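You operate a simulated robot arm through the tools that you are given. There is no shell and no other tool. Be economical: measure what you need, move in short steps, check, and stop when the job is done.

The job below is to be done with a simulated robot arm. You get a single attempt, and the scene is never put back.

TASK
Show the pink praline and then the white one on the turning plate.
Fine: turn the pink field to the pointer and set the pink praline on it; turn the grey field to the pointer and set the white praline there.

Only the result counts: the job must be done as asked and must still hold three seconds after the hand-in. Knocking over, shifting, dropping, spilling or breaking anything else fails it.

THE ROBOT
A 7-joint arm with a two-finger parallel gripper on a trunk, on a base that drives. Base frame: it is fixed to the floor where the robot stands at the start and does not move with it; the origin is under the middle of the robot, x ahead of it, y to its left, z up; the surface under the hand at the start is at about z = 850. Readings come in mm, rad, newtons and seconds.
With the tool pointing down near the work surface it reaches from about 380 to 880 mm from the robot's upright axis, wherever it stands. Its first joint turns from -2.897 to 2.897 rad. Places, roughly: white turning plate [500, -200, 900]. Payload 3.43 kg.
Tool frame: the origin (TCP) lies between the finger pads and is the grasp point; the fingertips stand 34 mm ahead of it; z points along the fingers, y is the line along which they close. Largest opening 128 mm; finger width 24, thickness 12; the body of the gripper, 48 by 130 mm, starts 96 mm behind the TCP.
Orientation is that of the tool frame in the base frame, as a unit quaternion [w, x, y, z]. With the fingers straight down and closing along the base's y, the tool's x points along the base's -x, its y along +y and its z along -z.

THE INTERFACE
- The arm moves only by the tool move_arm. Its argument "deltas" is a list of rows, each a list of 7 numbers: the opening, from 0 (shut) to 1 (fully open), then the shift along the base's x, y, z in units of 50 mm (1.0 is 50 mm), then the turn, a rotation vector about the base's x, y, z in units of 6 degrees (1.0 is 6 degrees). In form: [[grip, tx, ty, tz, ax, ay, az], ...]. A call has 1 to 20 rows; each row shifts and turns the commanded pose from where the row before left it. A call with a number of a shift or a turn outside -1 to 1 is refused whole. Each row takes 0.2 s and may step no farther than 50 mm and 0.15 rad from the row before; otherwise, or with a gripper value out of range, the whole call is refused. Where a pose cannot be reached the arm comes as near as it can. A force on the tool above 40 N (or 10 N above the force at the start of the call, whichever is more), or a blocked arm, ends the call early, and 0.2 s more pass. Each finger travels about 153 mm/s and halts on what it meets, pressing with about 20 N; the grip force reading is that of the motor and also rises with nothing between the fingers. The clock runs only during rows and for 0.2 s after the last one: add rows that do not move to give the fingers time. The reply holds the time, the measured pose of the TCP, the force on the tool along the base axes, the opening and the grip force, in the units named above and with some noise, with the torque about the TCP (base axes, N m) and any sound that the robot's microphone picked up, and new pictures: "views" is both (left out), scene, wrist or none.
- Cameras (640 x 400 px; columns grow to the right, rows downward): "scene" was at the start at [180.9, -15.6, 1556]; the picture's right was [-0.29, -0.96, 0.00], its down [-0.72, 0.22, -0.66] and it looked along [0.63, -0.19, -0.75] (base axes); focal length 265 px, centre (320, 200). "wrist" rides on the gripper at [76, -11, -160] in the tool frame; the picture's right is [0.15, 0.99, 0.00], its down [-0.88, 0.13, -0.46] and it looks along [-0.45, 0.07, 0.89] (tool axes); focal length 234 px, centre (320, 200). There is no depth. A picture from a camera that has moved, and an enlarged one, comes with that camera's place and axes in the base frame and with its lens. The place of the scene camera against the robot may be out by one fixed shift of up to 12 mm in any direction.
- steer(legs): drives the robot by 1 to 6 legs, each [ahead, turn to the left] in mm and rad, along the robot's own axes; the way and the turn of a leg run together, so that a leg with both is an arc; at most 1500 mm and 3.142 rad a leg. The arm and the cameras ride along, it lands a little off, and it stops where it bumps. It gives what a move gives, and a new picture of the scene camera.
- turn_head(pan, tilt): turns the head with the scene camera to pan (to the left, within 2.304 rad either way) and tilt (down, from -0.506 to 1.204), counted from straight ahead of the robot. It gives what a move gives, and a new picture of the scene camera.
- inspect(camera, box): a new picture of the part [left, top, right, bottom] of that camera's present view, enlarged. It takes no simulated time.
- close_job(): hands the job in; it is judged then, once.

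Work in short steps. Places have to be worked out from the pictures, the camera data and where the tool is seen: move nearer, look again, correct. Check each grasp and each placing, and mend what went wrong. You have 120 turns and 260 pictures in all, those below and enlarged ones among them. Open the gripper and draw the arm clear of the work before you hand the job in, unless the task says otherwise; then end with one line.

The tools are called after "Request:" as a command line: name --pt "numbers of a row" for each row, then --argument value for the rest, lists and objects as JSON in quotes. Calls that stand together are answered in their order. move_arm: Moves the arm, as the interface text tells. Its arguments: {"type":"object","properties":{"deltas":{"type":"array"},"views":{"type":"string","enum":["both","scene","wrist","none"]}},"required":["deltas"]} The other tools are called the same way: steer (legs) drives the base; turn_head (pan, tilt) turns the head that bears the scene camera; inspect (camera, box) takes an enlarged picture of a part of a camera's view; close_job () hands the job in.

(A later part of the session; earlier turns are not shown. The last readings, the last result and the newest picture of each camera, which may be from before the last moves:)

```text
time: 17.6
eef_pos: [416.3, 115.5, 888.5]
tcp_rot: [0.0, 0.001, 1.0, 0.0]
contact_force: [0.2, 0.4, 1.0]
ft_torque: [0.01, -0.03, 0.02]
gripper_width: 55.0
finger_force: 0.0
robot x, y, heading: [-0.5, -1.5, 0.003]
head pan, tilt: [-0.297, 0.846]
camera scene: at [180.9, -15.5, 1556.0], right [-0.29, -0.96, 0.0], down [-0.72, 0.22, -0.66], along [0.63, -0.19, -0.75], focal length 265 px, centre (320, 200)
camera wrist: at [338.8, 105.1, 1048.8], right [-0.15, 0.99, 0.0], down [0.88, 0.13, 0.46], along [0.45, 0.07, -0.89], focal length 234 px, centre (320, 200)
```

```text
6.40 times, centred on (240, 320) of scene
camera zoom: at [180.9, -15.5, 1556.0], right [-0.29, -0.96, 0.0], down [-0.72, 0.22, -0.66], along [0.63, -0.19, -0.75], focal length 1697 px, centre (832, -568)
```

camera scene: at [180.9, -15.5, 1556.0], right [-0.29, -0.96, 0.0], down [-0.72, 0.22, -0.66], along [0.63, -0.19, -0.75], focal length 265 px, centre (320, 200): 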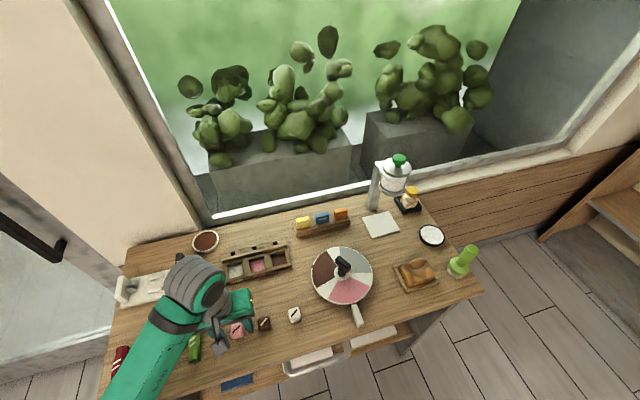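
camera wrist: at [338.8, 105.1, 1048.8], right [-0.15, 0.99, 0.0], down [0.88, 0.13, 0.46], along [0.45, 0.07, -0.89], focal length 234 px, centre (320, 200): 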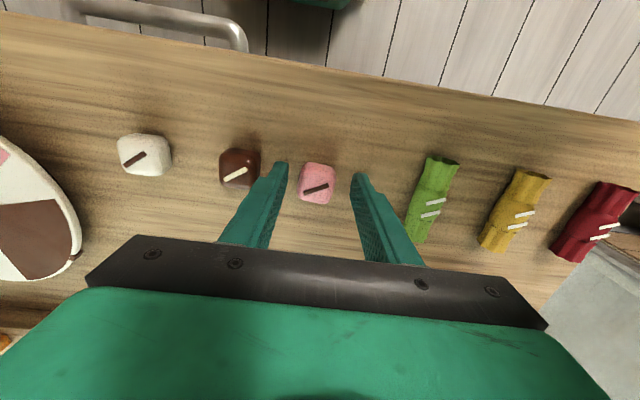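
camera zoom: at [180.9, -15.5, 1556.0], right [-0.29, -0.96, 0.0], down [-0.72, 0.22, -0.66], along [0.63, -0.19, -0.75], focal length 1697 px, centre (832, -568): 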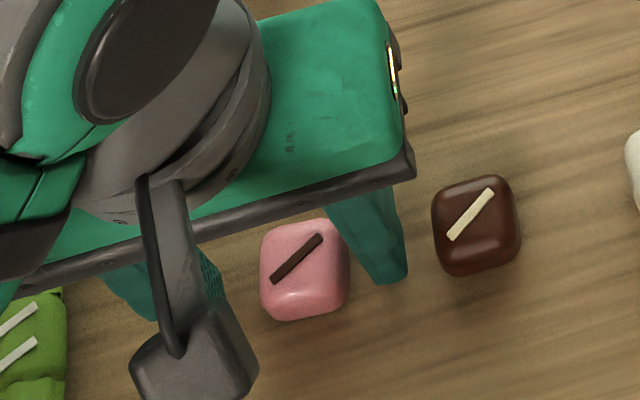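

The fingers straddle the praline without touching it or the brown one, so I close.

Request:
move_arm --pt "0.3 0 0 0 0 0 0" --pt "0.15 0 0 0 0 0 0" --pt "0.1 0 0 0 0 0 0" --pt "0.1 0 0 0 0 0 0" --views "wrist"

```text
time: 18.6
eef_pos: [415.8, 115.8, 889.7]
tcp_rot: [0.0, 0.0, 1.0, 0.0]
contact_force: [-1.0, -0.3, 0.6]
ft_torque: [0.0, -0.01, -0.03]
gripper_width: 30.3
finger_force: 19.9
robot x, y, heading: [-0.3, -4.2, 0.0]
head pan, tilt: [-0.297, 0.846]
camera wrist: at [338.8, 105.1, 1049.0], right [-0.15, 0.99, 0.0], down [0.88, 0.13, 0.46], along [0.45, 0.07, -0.89], focal length 234 px, centre (320, 200)
```

wrist: 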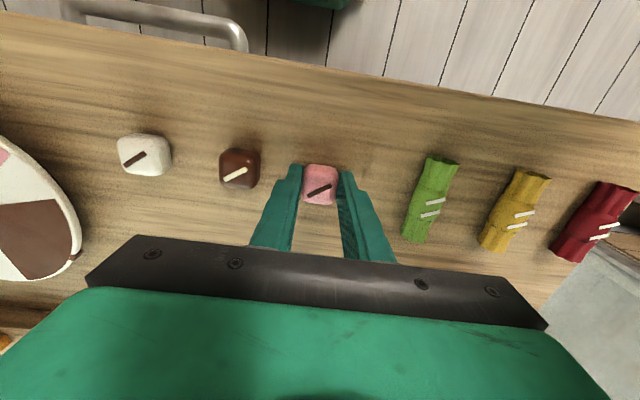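

It is gripped at 30 mm and 20 N, so I lift.

Request:
move_arm --pt "0.1 0 0 0.3 0 0 0" --pt "0.1 0 0 0.6 0 0 0" --pt "0.1 0 0 0.8 0 0 0" --pt "0.1 0 0 0.8 0 0 0" --pt "0.1 0 0 0 0 0 0"

Request:
inspect --camera "wrist" --box '[240, 130, 400, 230]'

```text
time: 19.8
eef_pos: [415.9, 115.3, 1013.8]
tcp_rot: [-0.001, -0.001, 1.0, 0.001]
contact_force: [0.4, 0.5, 0.2]
ft_torque: [-0.04, 0.0, -0.03]
gripper_width: 29.8
finger_force: 19.9
robot x, y, heading: [1.9, -1.4, -0.003]
head pan, tilt: [-0.297, 0.846]
camera scene: at [180.9, -15.5, 1556.0], right [-0.29, -0.96, 0.0], down [-0.72, 0.22, -0.66], along [0.63, -0.19, -0.75], focal length 265 px, centre (320, 200)
camera wrist: at [338.8, 104.9, 1174.4], right [-0.15, 0.99, 0.0], down [0.88, 0.13, 0.46], along [0.45, 0.07, -0.89], focal length 234 px, centre (320, 200)
```

scene: 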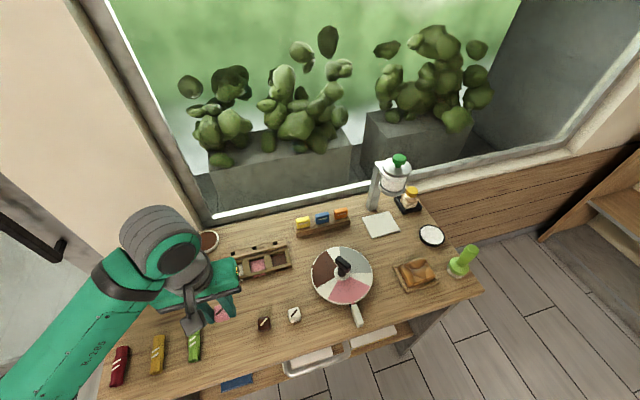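
wrist: 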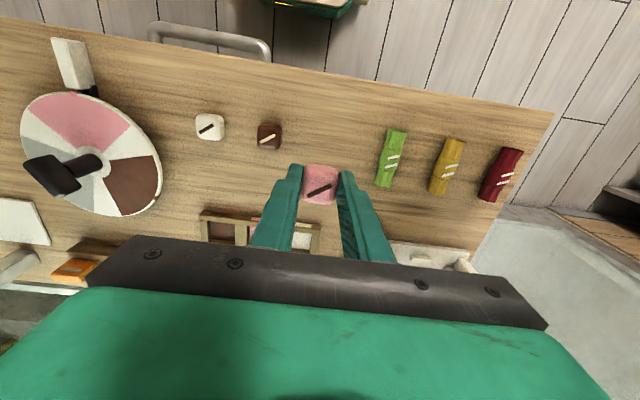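

```text
4.00 times, centred on (320, 180) of wrist
camera zoom: at [338.8, 104.9, 1174.4], right [-0.15, 0.99, 0.0], down [0.88, 0.13, 0.46], along [0.45, 0.07, -0.89], focal length 937 px, centre (320, 280)
```

zoom: 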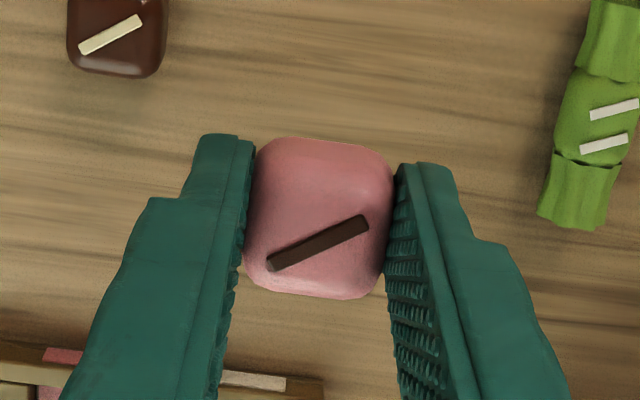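

The praline is held. I carry it over the pink field's centre, to about (426, -175).

Request:
move_arm --pt "0.1 0.03 -0.6 0 0 0 0" --pt "0.1 0.03 -0.85 0 0 0 0" --pt "0.1 0.03 -0.85 0 0 0 0" --pt "0.1 0.03 -0.85 0 0 0 0" --pt "0.1 0.03 -0.85 0 0 0 0" --pt "0.1 0.03 -0.85 0 0 0 0" --pt "0.1 0.02 -0.55 -0.3 0 0 0" --pt "0.1 0 -0.41 -0.6 0 0 0" --pt "0.1 0 0 -0.3 0 0 0" --pt "0.1 0 0 0 0 0 0"

Request:
inspect --camera "wrist" --box '[220, 70, 420, 220]'

Request:
inspect --camera "scene" --box '[295, 230, 395, 330]'

```text
time: 22.0
eef_pos: [428.0, -173.1, 954.2]
tcp_rot: [0.0, 0.0, 1.0, -0.001]
contact_force: [-0.1, 0.9, -0.2]
ft_torque: [0.01, 0.0, 0.01]
gripper_width: 29.5
finger_force: 20.4
robot x, y, heading: [-1.5, -0.4, -0.002]
head pan, tilt: [-0.297, 0.846]
camera scene: at [181.0, -15.6, 1556.0], right [-0.29, -0.96, 0.0], down [-0.72, 0.22, -0.66], along [0.63, -0.19, -0.75], focal length 265 px, centre (320, 200)
camera wrist: at [350.8, -184.6, 1114.4], right [-0.15, 0.99, 0.0], down [0.88, 0.13, 0.46], along [0.45, 0.07, -0.89], focal length 234 px, centre (320, 200)
```

scene: 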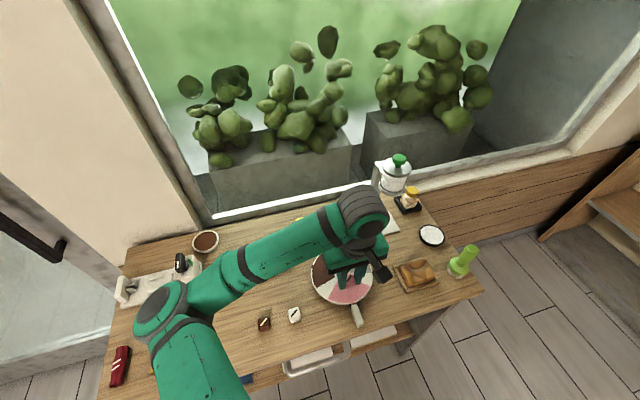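
wrist: 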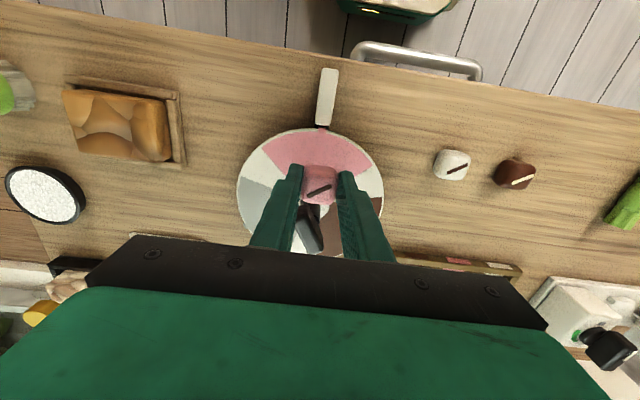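

```text
2.67 times, centred on (320, 145) of wrist
camera zoom: at [350.8, -184.6, 1114.4], right [-0.15, 0.99, 0.0], down [0.88, 0.13, 0.46], along [0.45, 0.07, -0.89], focal length 624 px, centre (320, 347)
```

zoom: 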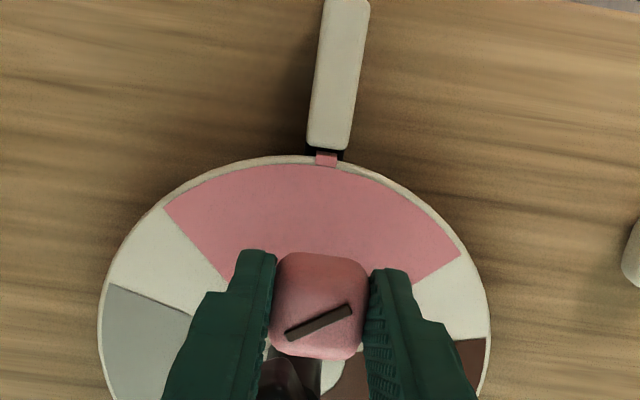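

```text
4.00 times, centred on (345, 280) of scene
camera zoom: at [181.0, -15.6, 1556.0], right [-0.29, -0.96, 0.0], down [-0.72, 0.22, -0.66], along [0.63, -0.19, -0.75], focal length 1061 px, centre (220, -120)
```

zoom: 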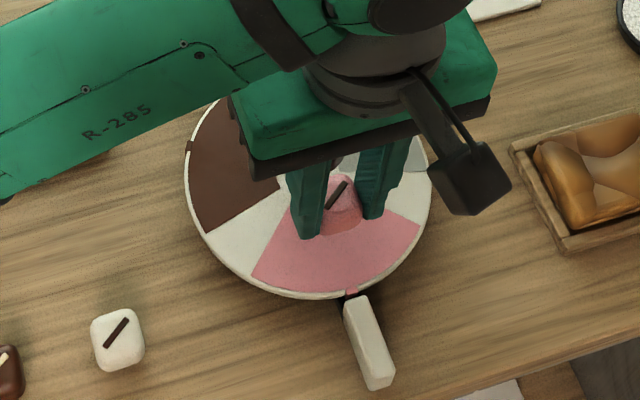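

Well centred. I descend to about 916 and then go in small steps until contact.

Request:
move_arm --pt "0.1 -0.03 -0.04 -0.3 0 0 0" --pt "0.1 0 0 -0.3 0 0 0" --pt "0.1 0 0 -0.16 0 0 0" --pt "0.1 0 0 0 0 0 0" --views "none"

Request:
inspect --camera "scene" --box '[315, 250, 385, 320]'

Request:
inspect --camera "wrist" --box '[220, 70, 420, 220]'

```text
time: 23.0
eef_pos: [425.4, -176.2, 917.9]
tcp_rot: [0.0, 0.0, 1.0, 0.0]
contact_force: [-0.7, -0.2, 0.0]
ft_torque: [0.0, 0.0, 0.02]
gripper_width: 29.9
finger_force: 20.4
robot x, y, heading: [1.4, -2.7, 0.003]
head pan, tilt: [-0.297, 0.846]
```

```text
5.71 times, centred on (350, 285) of scene
camera zoom: at [181.0, -15.6, 1556.0], right [-0.29, -0.96, 0.0], down [-0.72, 0.22, -0.66], along [0.63, -0.19, -0.75], focal length 1515 px, centre (149, -286)
```

zoom: 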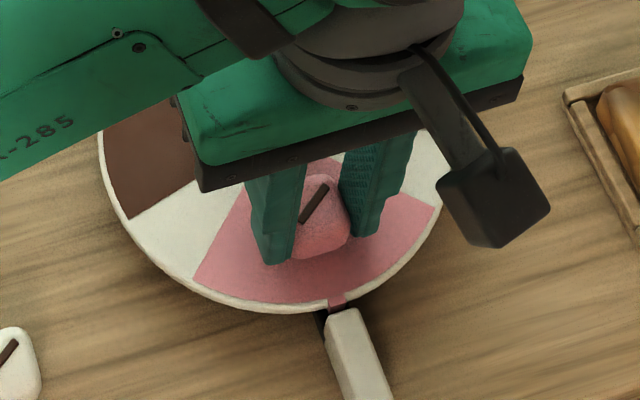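

```text
2.67 times, centred on (320, 145) of wrist
camera zoom: at [349.1, -186.9, 1076.7], right [-0.15, 0.99, 0.0], down [0.88, 0.13, 0.46], along [0.45, 0.07, -0.89], focal length 624 px, centre (320, 347)
```

zoom: 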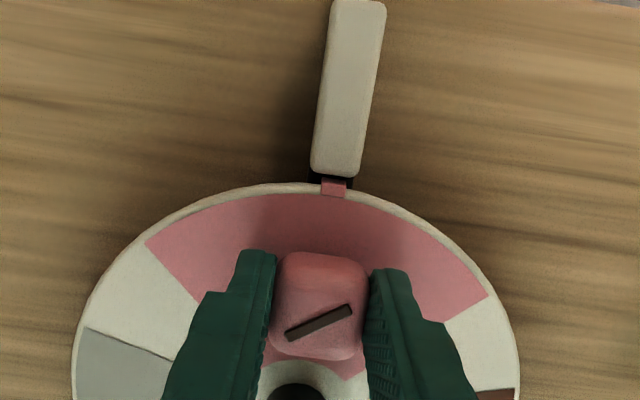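

Nearly down. I step down in 2 mm rows to find contact.

Request:
move_arm --pt "0.1 0 0 -0.05 0 0 0" --pt "0.1 0 0 -0.05 0 0 0" --pt "0.1 0 0 0 0 0 0" --views "none"

Request:
move_arm --pt "0.1 0 0 -0.04 0 0 0" --pt "0.1 0 0 0 0 0 0" --views "none"

Request:
inspect --camera "scene" --box '[315, 250, 385, 320]'

```text
time: 23.8
eef_pos: [427.1, -175.5, 912.9]
tcp_rot: [0.001, -0.001, 1.0, 0.0]
contact_force: [1.7, 0.5, 19.1]
ft_torque: [-0.02, -0.07, -0.01]
gripper_width: 30.2
finger_force: 20.6
robot x, y, heading: [0.6, -1.0, -0.001]
head pan, tilt: [-0.297, 0.846]
```

```text
time: 24.4
eef_pos: [426.1, -176.0, 910.8]
tcp_rot: [0.0, 0.0, 1.0, -0.001]
contact_force: [-3.1, -0.2, 7.6]
ft_torque: [0.02, 0.11, 0.0]
gripper_width: 30.0
finger_force: 19.4
robot x, y, heading: [-0.8, -0.8, -0.0]
head pan, tilt: [-0.297, 0.846]
stopped in row 2: the force on the tool passed its limit at 41 N (the readings are from after the stop); the commanded pose is now the measured one
```

```text
5.71 times, centred on (350, 285) of scene
camera zoom: at [180.8, -15.5, 1556.1], right [-0.29, -0.96, 0.0], down [-0.72, 0.22, -0.66], along [0.63, -0.19, -0.75], focal length 1515 px, centre (149, -286)
```

zoom: 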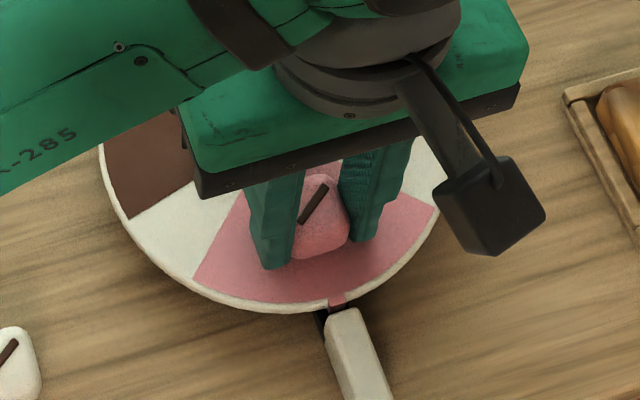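

Contact is at about z = 912. I open modestly and lift straight up.

Request:
move_arm --pt "0.28 0 0 0 0 0 0" --pt "0.4 0 0 0 0 0 0" --pt "0.4 0 0 0.3 0 0 0" --pt "0.4 0 0 0.8 0 0 0" --pt "0.4 0 0 0.9 0 0 0" --pt "0.4 0 0 0 0 0 0"

Request:
inspect --camera "wrist" --box '[220, 70, 420, 220]'

Request:
inspect --camera "scene" --box '[300, 240, 390, 330]'

```text
time: 25.9
eef_pos: [426.4, -176.0, 1010.3]
tcp_rot: [0.001, 0.0, 1.0, 0.001]
contact_force: [-0.3, 0.2, 0.8]
ft_torque: [-0.01, 0.02, 0.0]
gripper_width: 51.3
finger_force: 0.1
robot x, y, heading: [-3.0, -1.4, -0.0]
head pan, tilt: [-0.297, 0.846]
camera scene: at [180.9, -15.6, 1556.0], right [-0.29, -0.96, 0.0], down [-0.72, 0.22, -0.66], along [0.63, -0.19, -0.75], focal length 265 px, centre (320, 200)
camera wrist: at [349.5, -186.6, 1170.5], right [-0.15, 0.99, 0.0], down [0.88, 0.13, 0.46], along [0.45, 0.07, -0.89], focal length 234 px, centre (320, 200)
```

scene: 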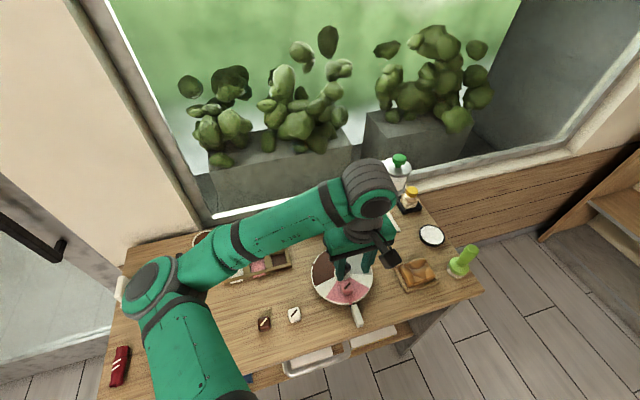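
wrist: 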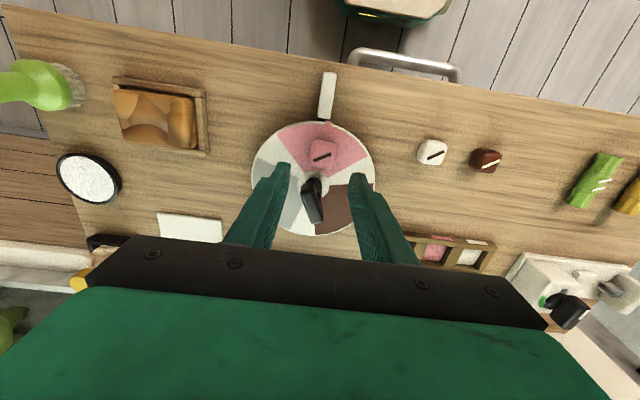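

```text
2.67 times, centred on (320, 145) of wrist
camera zoom: at [349.5, -186.6, 1170.5], right [-0.15, 0.99, 0.0], down [0.88, 0.13, 0.46], along [0.45, 0.07, -0.89], focal length 624 px, centre (320, 347)
```

zoom: 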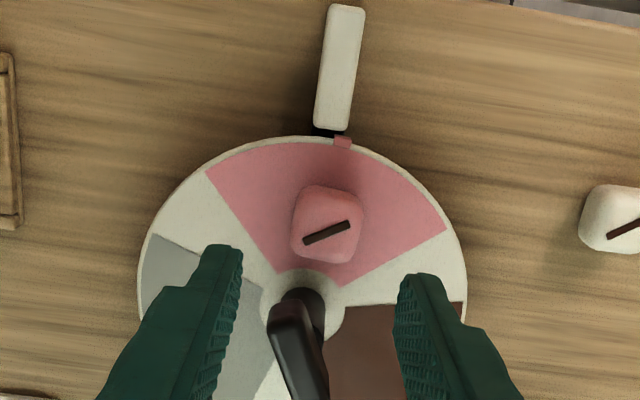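

```text
4.44 times, centred on (345, 285) of scene
camera zoom: at [180.9, -15.6, 1556.0], right [-0.29, -0.96, 0.0], down [-0.72, 0.22, -0.66], along [0.63, -0.19, -0.75], focal length 1179 px, centre (209, -178)
```

zoom: 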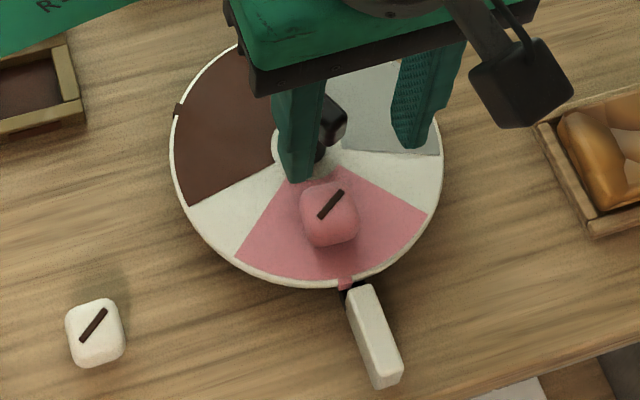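

The pink praline stands on the pink field. The plate crept back about 4° in the process, leaving the field at about 176°, still at the pointer. Next I grip the knob at yaw of about +27° to bring grey round by about -116°.

Request:
move_arm --pt "0.4 0.22 0 0 0 0 0.887" --pt "0.4 0.22 0 0 0 0 0.887" --pt "0.4 0.22 0 0 0 0 0.887" --pt "0.4 0.22 0.006 0 0 0 0.887" --pt "0.4 0.2 0 0 0 0 0.887" --pt "0.4 0 0 0 0 0 0"

Request:
inspect --camera "wrist" --box '[220, 70, 420, 220]'

```text
time: 27.2
eef_pos: [481.1, -176.9, 1012.3]
tcp_rot: [0.0, -0.231, 0.973, 0.0]
contact_force: [-0.8, -0.1, -0.2]
ft_torque: [-0.03, 0.01, 0.0]
gripper_width: 51.1
finger_force: 0.1
robot x, y, heading: [-2.3, 1.5, -0.001]
head pan, tilt: [-0.297, 0.846]
camera scene: at [181.0, -15.6, 1556.0], right [-0.29, -0.96, 0.0], down [-0.72, 0.22, -0.66], along [0.63, -0.19, -0.75], focal length 265 px, centre (320, 200)
camera wrist: at [416.9, -219.9, 1169.7], right [-0.58, 0.82, 0.0], down [0.73, 0.51, 0.46], along [0.37, 0.26, -0.89], focal length 234 px, centre (320, 200)
```

scene: 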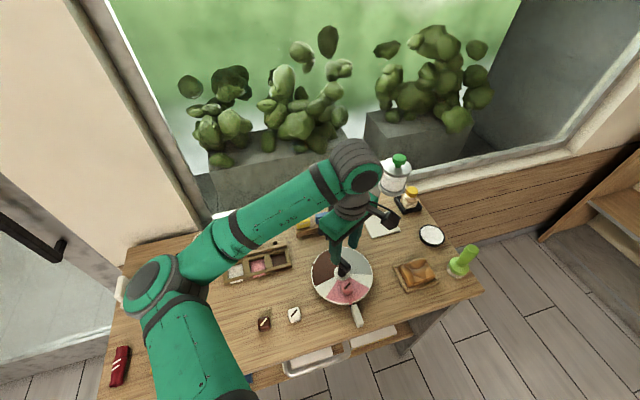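
wrist: 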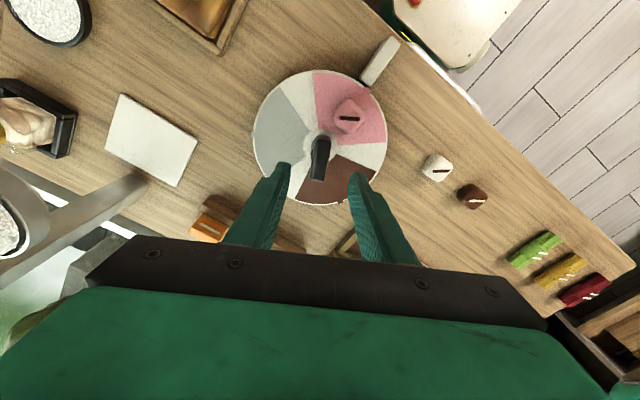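

```text
2.67 times, centred on (320, 145) of wrist
camera zoom: at [416.9, -219.9, 1169.7], right [-0.58, 0.82, 0.0], down [0.73, 0.51, 0.46], along [0.37, 0.26, -0.89], focal length 624 px, centre (320, 347)
```

zoom: 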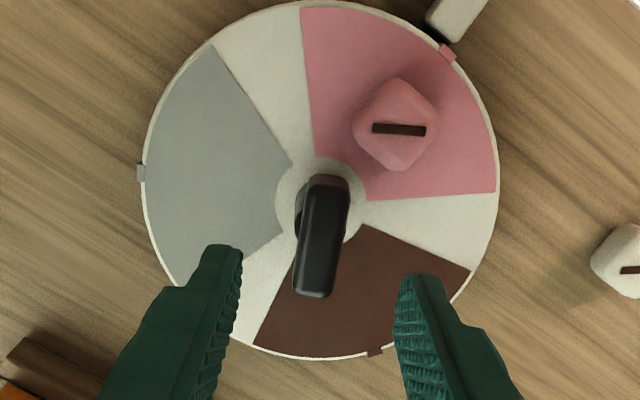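

The bar lies between the fingers and parallel to them. I descend to z = 945 and close.

Request:
move_arm --pt "0.4 0 0.01 -0.5 0 0 0" --pt "0.4 0 0 -0.5 0 0 0" --pt "0.4 0 0 -0.35 0 0 0" --pt "0.4 0 0 0 0 0 0" --pt "0.2 0 0 0 0 0 0" --pt "0 0 0 0 0 0 0" --pt "0 0 0 0 0 0 0"

Request:
inspect --camera "scene" --box '[300, 230, 390, 320]'

```text
time: 28.9
eef_pos: [481.0, -176.4, 942.5]
tcp_rot: [0.001, -0.23, 0.973, 0.0]
contact_force: [7.1, -10.7, -5.0]
ft_torque: [-0.36, -0.34, 0.01]
gripper_width: 22.0
finger_force: 44.8
robot x, y, heading: [2.3, 1.2, 0.002]
head pan, tilt: [-0.297, 0.846]
camera scene: at [181.3, -16.0, 1556.0], right [-0.29, -0.96, 0.0], down [-0.72, 0.22, -0.66], along [0.63, -0.19, -0.75], focal length 265 px, centre (320, 200)
camera wrist: at [416.7, -219.8, 1102.2], right [-0.57, 0.82, 0.0], down [0.73, 0.51, 0.46], along [0.37, 0.26, -0.89], focal length 234 px, centre (320, 200)
```

scene: 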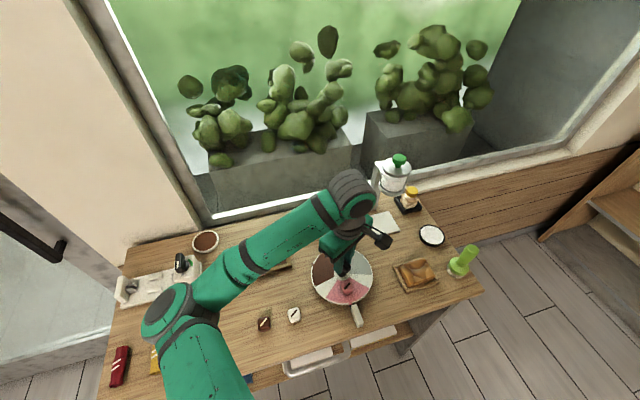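
wrist: 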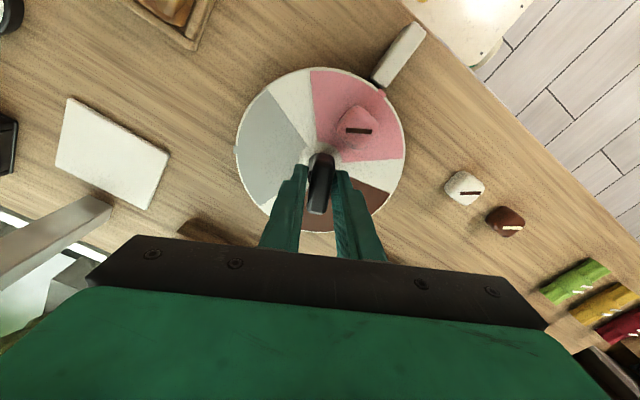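

```text
4.44 times, centred on (345, 275) of scene
camera zoom: at [181.3, -16.0, 1556.0], right [-0.29, -0.96, 0.0], down [-0.72, 0.22, -0.66], along [0.63, -0.19, -0.75], focal length 1179 px, centre (209, -133)
```

zoom: 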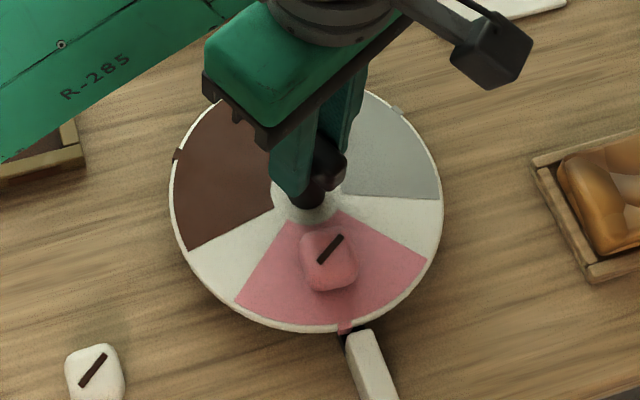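

Gripped with low force. I turn slowly by -57° first.

Request:
move_arm --pt "0 0 0 0 0 0 -0.25" --pt "0 0 0 0 0 0 -0.5" --pt "0 0 0 0 0 0 -0.5" --pt "0 0 0 0 0 0 -0.5" --pt "0 0 0 0 0 0 -0.5" --pt "0 0 0 0 0 0 -0.5" --pt "0 0 0 0 0 0 -0.5" --pt "0 0 0 0 0 0 -0.5" --pt "0 0 0 0 0 0 -0.5" --pt "0 0 0 0 0 0 -0.5" --pt "0 0 0 0 0 0 -0.5" --pt "0 0 0 0 0 0 -0.5" --pt "0 0 0 0 0 0 -0.5" --pt "0 0 0 0 0 0 -0.5" --pt "0 0 0 0 0 0 -0.5" --pt "0 0 0 0 0 0 -0.5" --pt "0 0 0 0 0 0 -0.5" --pt "0 0 0 0 0 0 -0.5" --pt "0 0 0 0 0 0 -0.5" --pt "0 0 0 0 0 0 -0.25"

Request:
inspect --camera "scene" --box '[300, 230, 390, 320]'

```text
time: 30.2
eef_pos: [481.3, -177.8, 942.6]
tcp_rot: [0.001, -0.096, 0.995, -0.002]
contact_force: [8.0, -5.1, -9.2]
ft_torque: [-0.19, -0.28, 0.05]
gripper_width: 21.9
finger_force: 45.0
robot x, y, heading: [-0.5, 1.1, 0.001]
head pan, tilt: [-0.297, 0.846]
stopped in row 6: the force on the tool passed its limit at 41 N (the readings are from after the stop); the commanded pose is now the measured one
camera scene: at [181.4, -15.9, 1556.0], right [-0.29, -0.96, 0.0], down [-0.72, 0.22, -0.66], along [0.63, -0.19, -0.75], focal length 265 px, centre (320, 200)
camera wrist: at [407.2, -201.2, 1102.2], right [-0.33, 0.94, -0.01], down [0.84, 0.3, 0.46], along [0.43, 0.15, -0.89], focal length 234 px, centre (320, 200)
```

scene: 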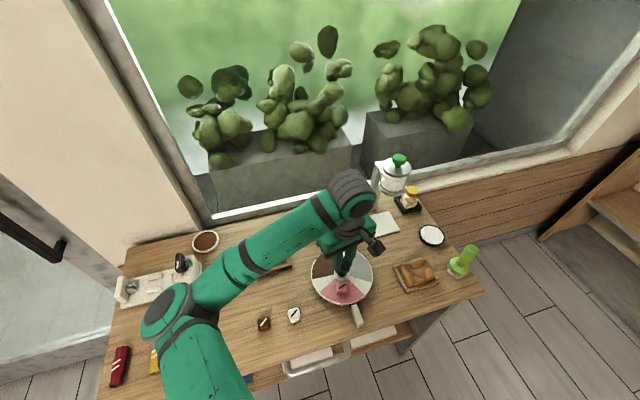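
wrist: 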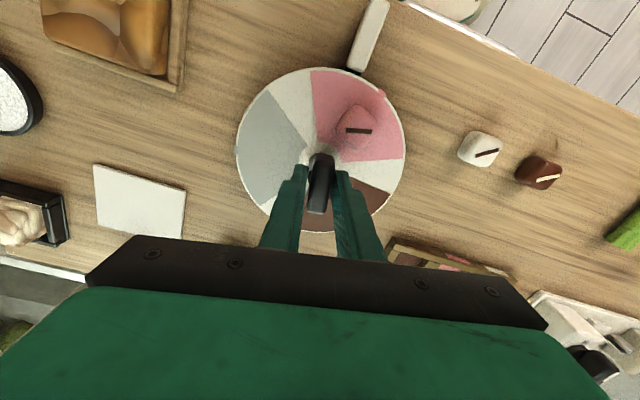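

```text
4.44 times, centred on (345, 275) of scene
camera zoom: at [181.4, -15.9, 1556.0], right [-0.29, -0.96, 0.0], down [-0.72, 0.22, -0.66], along [0.63, -0.19, -0.75], focal length 1179 px, centre (209, -133)
```

zoom: 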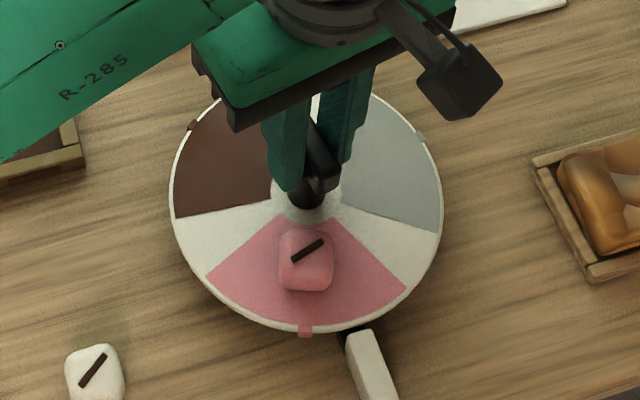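

The turn stopped at -16° on a brief force peak, but plate and praline moved together undisturbed. I nudge slightly toward the axis and continue more slowly.

Request:
move_arm --pt "0 0.01 -0.008 0 0 0 -0.2" --pt "0 0 0 0 0 0 -0.3" --pt "0 0 0 0 0 0 -0.3" --pt "0 0 0 0 0 0 -0.3" --pt "0 0 0 0 0 0 -0.3" --pt "0 0 0 0 0 0 -0.3" --pt "0 0 0 0 0 0 -0.3" --pt "0 0 0 0 0 0 0" --views "none"

```text
time: 32.0
eef_pos: [479.5, -177.1, 942.3]
tcp_rot: [0.0, 0.009, 1.0, -0.003]
contact_force: [5.8, -12.7, -7.3]
ft_torque: [-0.45, -0.32, 0.03]
gripper_width: 22.2
finger_force: 44.6
robot x, y, heading: [-4.8, 1.4, -0.0]
head pan, tilt: [-0.297, 0.846]
```

Smooth at 14 N. I continue.

Request:
move_arm --pt "0 0.005 -0.015 0 0 0 -0.3" --pt "0 0 0 0 0 0 -0.3" --pt "0 0 0 0 0 0 -0.3" --pt "0 0 0 0 0 0 -0.3" --pt "0 0 0 0 0 0 -0.3" --pt "0 0 0 0 0 0 -0.3" --pt "0 0 0 0 0 0 -0.3" --pt "0 0 0 0 0 0 -0.3" --pt "0 0 0 0 0 0 -0.3" --pt "0 0 0 0 0 0 -0.3" --pt "0 0 0 0 0 0 -0.3" --pt "0 0 0 0 0 0 -0.3" --pt "0 0 0 0 0 0 -0.3" --pt "0 0 0 0 0 0 -0.3" --pt "0 0 0 0 0 0 -0.3" --pt "0 0 0 0 0 0 -0.3" --pt "0 0 0 0 0 0 -0.3" --pt "0 0 0 0 0 0 0" --views "scene"

Request:
inspect --camera "scene" --box '[300, 230, 390, 320]'

```text
time: 35.8
eef_pos: [479.6, -177.7, 942.5]
tcp_rot: [0.0, 0.274, 0.962, -0.003]
contact_force: [-14.4, -4.8, -35.2]
ft_torque: [-0.06, 0.72, 0.01]
gripper_width: 21.9
finger_force: 45.0
robot x, y, heading: [-2.8, -2.5, -0.003]
head pan, tilt: [-0.297, 0.846]
camera scene: at [181.2, -16.2, 1556.0], right [-0.29, -0.96, 0.0], down [-0.72, 0.22, -0.66], along [0.63, -0.19, -0.75], focal length 265 px, centre (320, 200)
```

scene: 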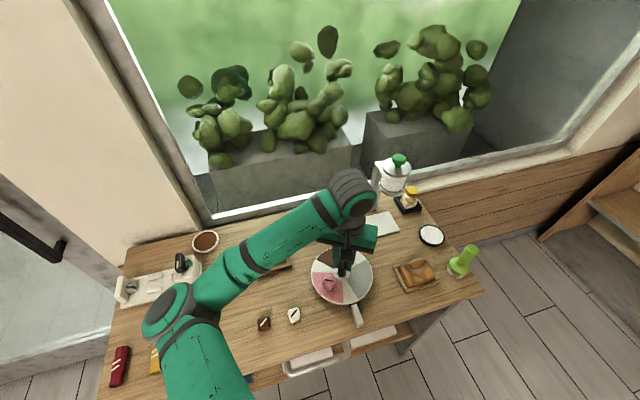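

```text
4.44 times, centred on (345, 275) of scene
camera zoom: at [181.2, -16.2, 1556.0], right [-0.29, -0.96, 0.0], down [-0.72, 0.22, -0.66], along [0.63, -0.19, -0.75], focal length 1179 px, centre (209, -133)
```

zoom: 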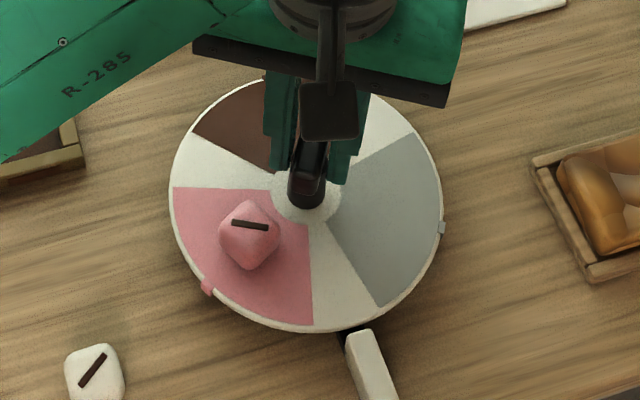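

The turn is halfway, with pink at about 117° and grey at about 237°. A downward pull of 35 N has built up, so I open briefly to relax and then look at the free pose before gripping again.

Request:
move_arm --pt "0.15 0 0 0 0 0 0" --pt "0.35 0 0 0 0 0 0" --pt "0.35 0 0 0 0 0 0" --views "wrist"

Request:
inspect --camera "wrist" --box '[220, 60, 420, 240]'

```text
time: 36.6
eef_pos: [481.1, -176.6, 944.0]
tcp_rot: [0.001, 0.272, 0.962, -0.002]
contact_force: [1.1, 0.6, 0.6]
ft_torque: [-0.05, 0.03, 0.0]
gripper_width: 44.9
finger_force: 0.0
robot x, y, heading: [-0.8, 0.3, 0.004]
head pan, tilt: [-0.297, 0.846]
camera wrist: at [410.3, -146.1, 1103.4], right [0.39, 0.92, 0.0], down [0.82, -0.35, 0.46], along [0.42, -0.18, -0.89], focal length 234 px, centre (320, 200)
```

wrist: 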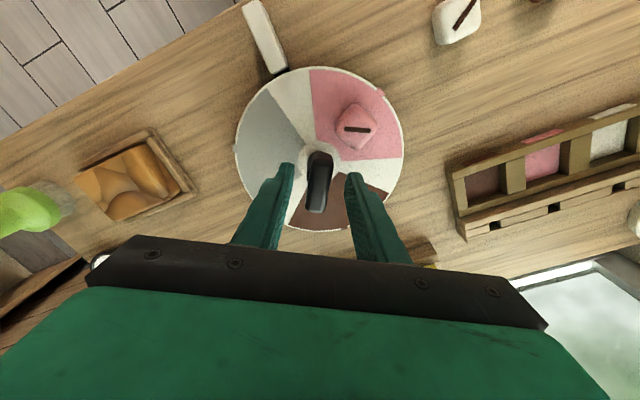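

```text
2.22 times, centred on (320, 150) of wrist
camera zoom: at [410.3, -146.1, 1103.4], right [0.39, 0.92, 0.0], down [0.82, -0.35, 0.46], along [0.42, -0.18, -0.89], focal length 520 px, centre (320, 311)
```

zoom: 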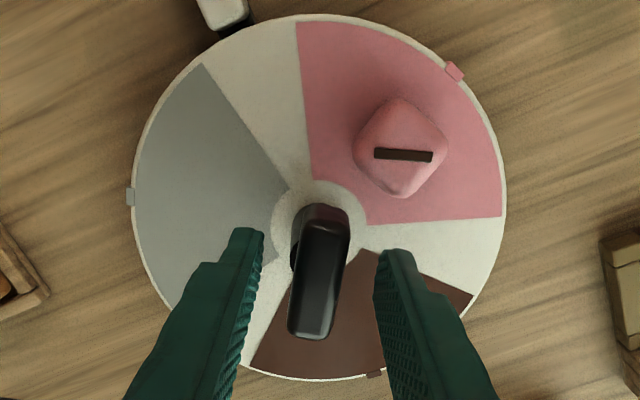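

Relaxed with the plate unmoved. I grip again and turn a further -30°.

Request:
move_arm --pt "0.2 0 0 0 0 0 0" --pt "0 0 0 0 0 0 0" --pt "0 0 0 0 0 0 0" --pt "0 0 0 0 0 0 -0.3" --pt "0 0 0 0 0 0 -0.3" --pt "0 0 0 0 0 0 -0.4" --pt "0 0 0 0 0 0 -0.4" --pt "0 0 0 0 0 0 -0.4" --pt "0 0 0 0 0 0 -0.4" --pt "0 0 0 0 0 0 -0.4" --pt "0 0 0 0 0 0 -0.4" --pt "0 0 0 0 0 0 -0.4" --pt "0 0 0 0 0 0 -0.4" --pt "0 0 0 0 0 0 -0.4" --pt "0 0 0 0 0 0 -0.4" --pt "0 0 0 0 0 0 -0.4" --pt "0 0 0 0 0 0 0" --views "wrist"

```text
time: 39.3
eef_pos: [480.1, -178.5, 944.0]
tcp_rot: [0.0, 0.437, 0.899, -0.004]
contact_force: [-2.1, -2.5, 5.2]
ft_torque: [0.12, 0.2, 0.01]
gripper_width: 22.0
finger_force: 44.9
robot x, y, heading: [-0.8, 1.4, -0.002]
head pan, tilt: [-0.297, 0.846]
stopped in row 13: the force on the tool passed its limit at 42 N (the readings are from after the stop); the commanded pose is now the measured one
camera wrist: at [424.2, -124.5, 1103.0], right [0.69, 0.73, -0.01], down [0.65, -0.61, 0.46], along [0.33, -0.32, -0.89], focal length 234 px, centre (320, 200)
```

wrist: 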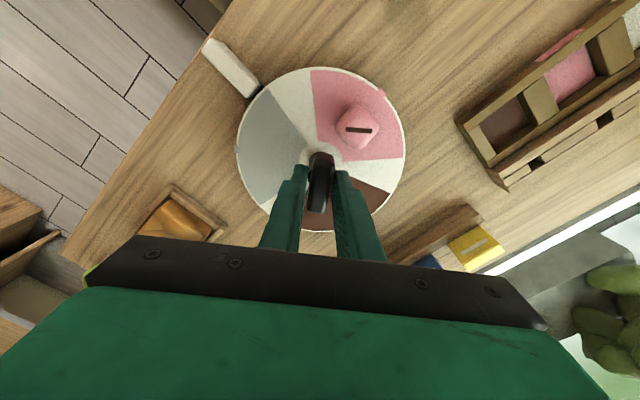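

The yaw is now -52° and the force has relaxed after the stop. I continue in shorter chunks.

Request:
move_arm --pt "0 0 0 0 0 0 -0.2" --pt "0 0 0 0 0 0 -0.3" --pt "0 0 0 0 0 0 -0.3" --pt "0 0 0 0 0 0 -0.3" --pt "0 0 0 0 0 0 -0.3" --pt "0 0 0 0 0 0 -0.3" --pt "0 0 0 0 0 0 -0.3" --pt "0 0 0 0 0 0 0" --views "none"

Request:
inspect --camera "scene" --box '[300, 230, 390, 320]'

```text
time: 41.1
eef_pos: [480.2, -179.4, 944.3]
tcp_rot: [0.0, 0.529, 0.849, -0.004]
contact_force: [-5.1, -14.4, 13.9]
ft_torque: [-0.96, -0.04, 0.02]
gripper_width: 21.6
finger_force: 45.0
robot x, y, heading: [-1.0, -1.5, 0.001]
head pan, tilt: [-0.297, 0.846]
```

```text
4.44 times, centred on (345, 275) of scene
camera zoom: at [180.4, -16.2, 1556.1], right [-0.29, -0.96, 0.0], down [-0.72, 0.22, -0.66], along [0.63, -0.19, -0.75], focal length 1179 px, centre (209, -133)
```

zoom: 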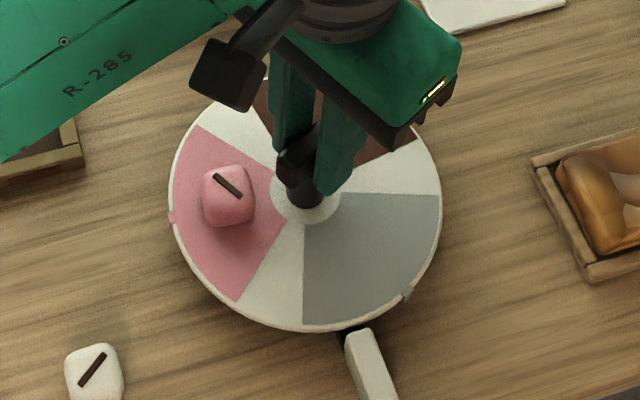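

I continue -12°.

Request:
move_arm --pt "0 0 -0.01 0 0 0 -0.2" --pt "0 0 0 0 0 0 -0.3" --pt "0 0 0 0 0 0 -0.3" --pt "0 0 0 0 0 0 -0.3" --pt "0 0 0 0 0 0 -0.3" --pt "0 0 0 0 0 0 -0.3" --pt "0 0 0 0 0 0 -0.3" --pt "0 0 0 0 0 0 0" --views "none"

Request:
inspect --camera "scene" --box '[300, 230, 390, 320]'

```text
time: 42.9
eef_pos: [479.3, -179.8, 943.9]
tcp_rot: [-0.001, 0.615, 0.788, -0.003]
contact_force: [-24.6, -1.2, -16.6]
ft_torque: [-0.48, 0.75, 0.02]
gripper_width: 22.1
finger_force: 44.7
robot x, y, heading: [-4.9, 3.6, 0.002]
head pan, tilt: [-0.297, 0.846]
```

```text
4.44 times, centred on (345, 275) of scene
camera zoom: at [180.4, -16.0, 1556.1], right [-0.29, -0.96, 0.0], down [-0.72, 0.22, -0.66], along [0.63, -0.19, -0.75], focal length 1179 px, centre (209, -133)
```

zoom: 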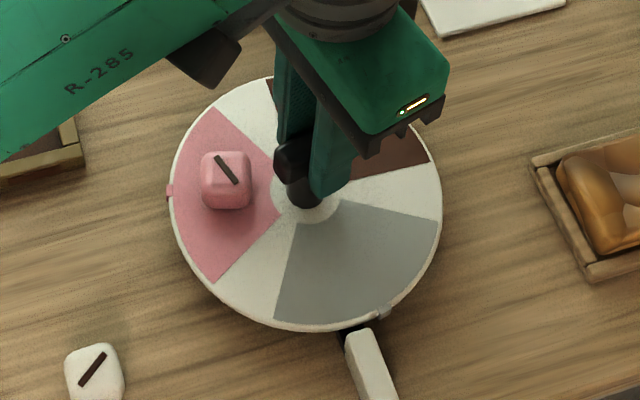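

About 13° remain, and the x-force is -25 N. I shift 1 mm toward the axis and turn on.

Request:
move_arm --pt "0 -0.02 0 -0.01 0 0 -0.2" --pt "0 0 0 0 0 0 -0.3" --pt "0 0 0 0 0 0 -0.3" --pt "0 0 0 0 0 0 -0.3" --pt "0 0 0 0 0 0 -0.3" --pt "0 0 0 0 0 0 -0.3" --pt "0 0 0 0 0 0 -0.3" --pt "0 0 0 0 0 0 0" --pt "0 0 0 0 0 0 0" --views "wrist"

Request:
inspect --camera "scene" --box '[300, 240, 390, 330]'

Request:
inspect --camera "wrist" --box '[220, 60, 420, 240]'

```text
time: 44.9
eef_pos: [479.6, -179.7, 942.7]
tcp_rot: [0.001, 0.693, 0.721, -0.003]
contact_force: [-8.7, -2.7, 0.6]
ft_torque: [-0.03, 0.28, 0.0]
gripper_width: 22.0
finger_force: 44.6
robot x, y, heading: [1.0, -1.6, -0.002]
head pan, tilt: [-0.297, 0.846]
camera wrist: at [464.9, -102.8, 1103.0], right [0.98, 0.18, 0.0], down [0.17, -0.87, 0.46], along [0.08, -0.45, -0.89], focal length 234 px, centre (320, 200)
```

wrist: 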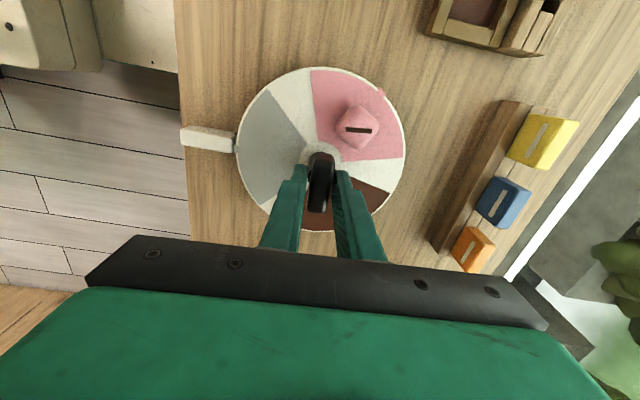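

```text
4.44 times, centred on (345, 285) of scene
camera zoom: at [180.5, -15.9, 1556.1], right [-0.29, -0.96, 0.0], down [-0.72, 0.22, -0.66], along [0.63, -0.19, -0.75], focal length 1179 px, centre (209, -178)
```

zoom: 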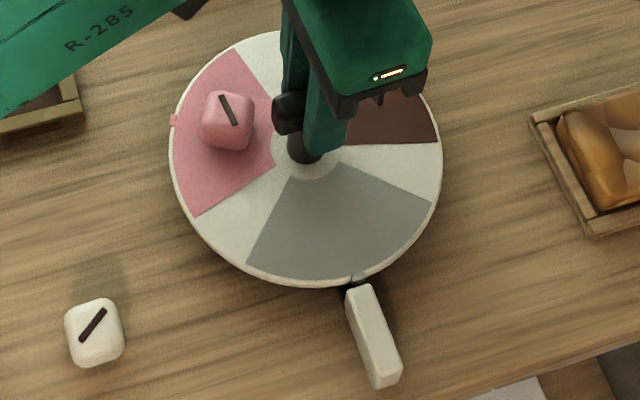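

```text
2.22 times, centred on (320, 150) of wrist
camera zoom: at [464.9, -102.8, 1103.0], right [0.98, 0.18, 0.0], down [0.17, -0.87, 0.46], along [0.08, -0.45, -0.89], focal length 520 px, centre (320, 311)
```

zoom: 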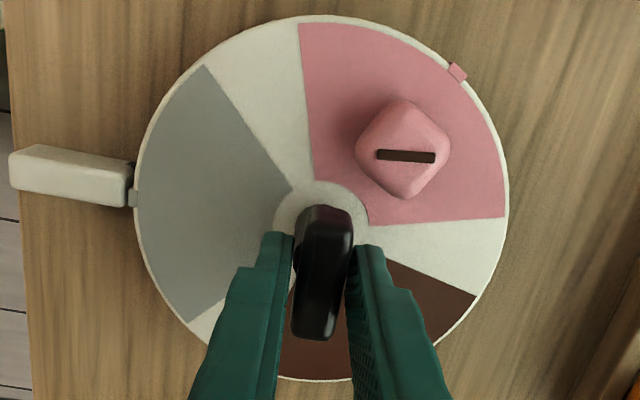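

Grey is at the pointer, within about 2° on the side that allows for the small creep seen when placing. I release, rise, and head for the white praline near (411, -26).

Request:
move_arm --pt "0.15 0 0 0 0 0 0" --pt "0.35 0 0 0 0 0 0" --pt "0.4 0 0 0 0 0 0" --pt "0.4 0 0 0.6 0 0 0" --pt "0.4 0 0 1 0 0 0" --pt "0.4 0 0 0.4 0 0 0" --pt "0.4 0 0 0 0 0 0" --views "wrist"

Request:
inspect --camera "scene" --box '[300, 240, 390, 330]'

Request:
inspect --camera "wrist" --box '[220, 60, 420, 240]'

```text
time: 46.5
eef_pos: [480.2, -179.2, 1043.1]
tcp_rot: [0.0, 0.693, 0.721, -0.003]
contact_force: [-0.8, -0.2, -0.6]
ft_torque: [-0.01, 0.0, -0.01]
gripper_width: 51.2
finger_force: 0.0
robot x, y, heading: [1.1, 0.7, -0.0]
head pan, tilt: [-0.297, 0.846]
camera wrist: at [466.8, -102.0, 1202.8], right [0.98, 0.18, -0.01], down [0.17, -0.87, 0.46], along [0.08, -0.45, -0.89], focal length 234 px, centre (320, 200)
```

wrist: 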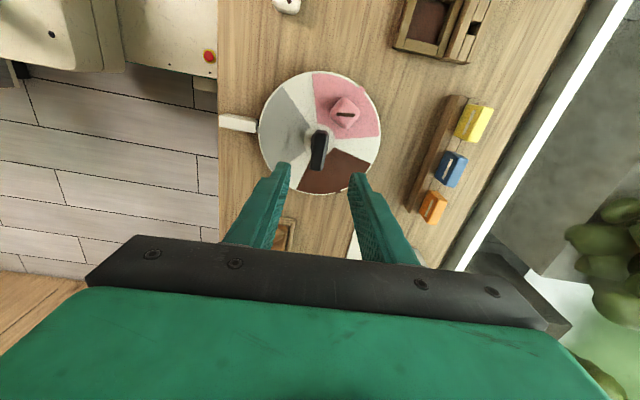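

```text
4.44 times, centred on (345, 285) of scene
camera zoom: at [180.8, -15.8, 1556.0], right [-0.29, -0.96, 0.0], down [-0.72, 0.22, -0.66], along [0.63, -0.19, -0.75], focal length 1179 px, centre (209, -178)
```

zoom: 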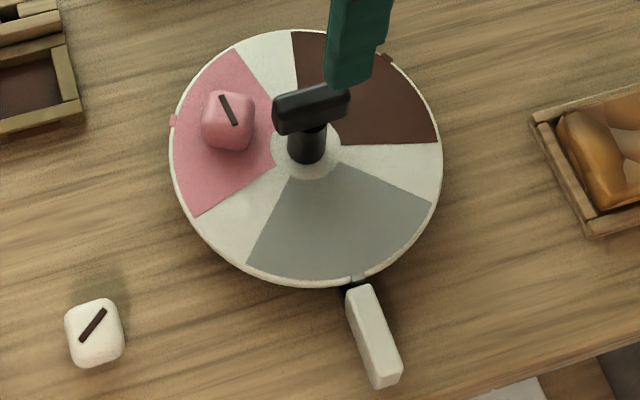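

```text
2.22 times, centred on (320, 150) of wrist
camera zoom: at [466.8, -102.0, 1202.8], right [0.98, 0.18, -0.01], down [0.17, -0.87, 0.46], along [0.08, -0.45, -0.89], focal length 520 px, centre (320, 311)
```

zoom: 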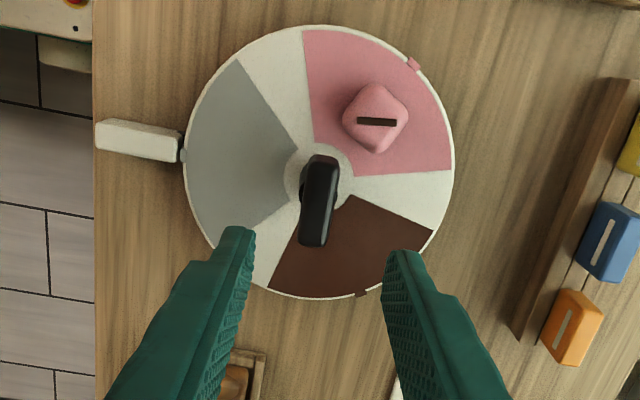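

The plate is aligned. I move to above the white praline with yaw back at 0.

Request:
move_arm --pt "0.4 0 0 0 0 0 0.975" --pt "0.4 -0.1 0.22 0 0 0 0.975" --pt "0.4 -0.1 0.22 0 0 0 0.975" --pt "0.4 -0.1 0.22 0 0 0 0.975" --pt "0.4 -0.1 0.22 0 0 0 0.975" --pt "0.4 -0.1 0.22 0 0 0 0.975" --pt "0.43 -0.1 0.22 0 0 0 0.975" --pt "0.43 -0.1 0.22 0 0 0 0.975" --pt "0.43 -0.1 0.22 0 0 0 0.975" --pt "0.43 -0.1 0.22 0 0 0 0.975" --pt "0.43 -0.1 0.22 0 0 0 0.975" --pt "0.43 -0.1 0.22 0 0 0 0.975" --pt "0.43 -0.1 0.22 -0.2 0 0 0.975" --pt "0.43 -0.1 0.22 -0.3 0 0 0.975" --pt "0.43 0 0.2 -0.3 0 0 0.966" --pt "0.43 0 0 0 0 0 0" --views "wrist"

Request:
inspect --camera "wrist" --box '[240, 110, 400, 210]'

```text
time: 49.9
eef_pos: [416.0, -25.0, 1001.6]
tcp_rot: [0.002, 0.0, 1.0, -0.003]
contact_force: [0.5, -0.5, 0.4]
ft_torque: [0.0, -0.02, -0.02]
gripper_width: 55.2
finger_force: 0.0
robot x, y, heading: [-0.8, 5.5, -0.003]
head pan, tilt: [-0.297, 0.846]
camera wrist: at [337.3, -34.2, 1161.7], right [-0.15, 0.99, -0.01], down [0.88, 0.13, 0.46], along [0.45, 0.06, -0.89], focal length 234 px, centre (320, 200)
```

wrist: 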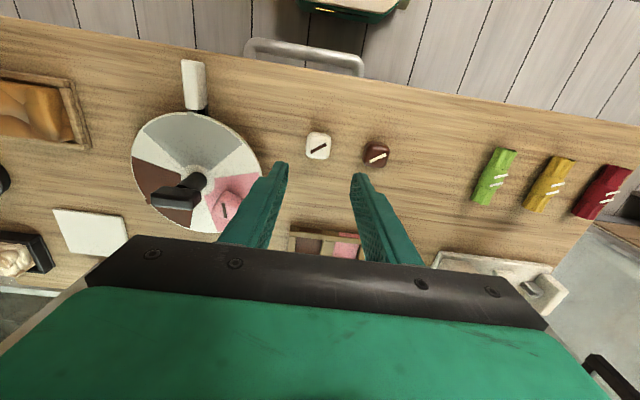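

```text
4.00 times, centred on (320, 160) of wrist
camera zoom: at [337.3, -34.2, 1161.7], right [-0.15, 0.99, -0.01], down [0.88, 0.13, 0.46], along [0.45, 0.06, -0.89], focal length 937 px, centre (320, 360)
```

zoom: 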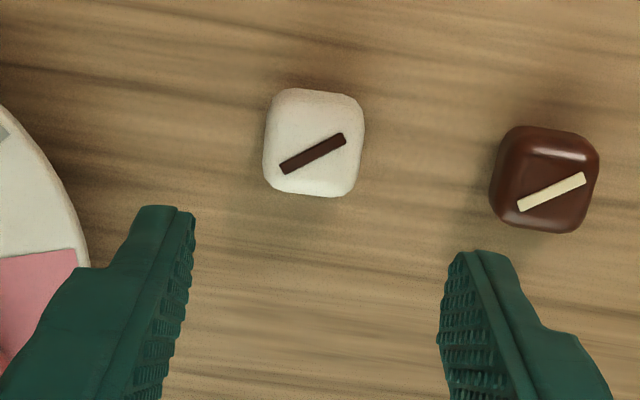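

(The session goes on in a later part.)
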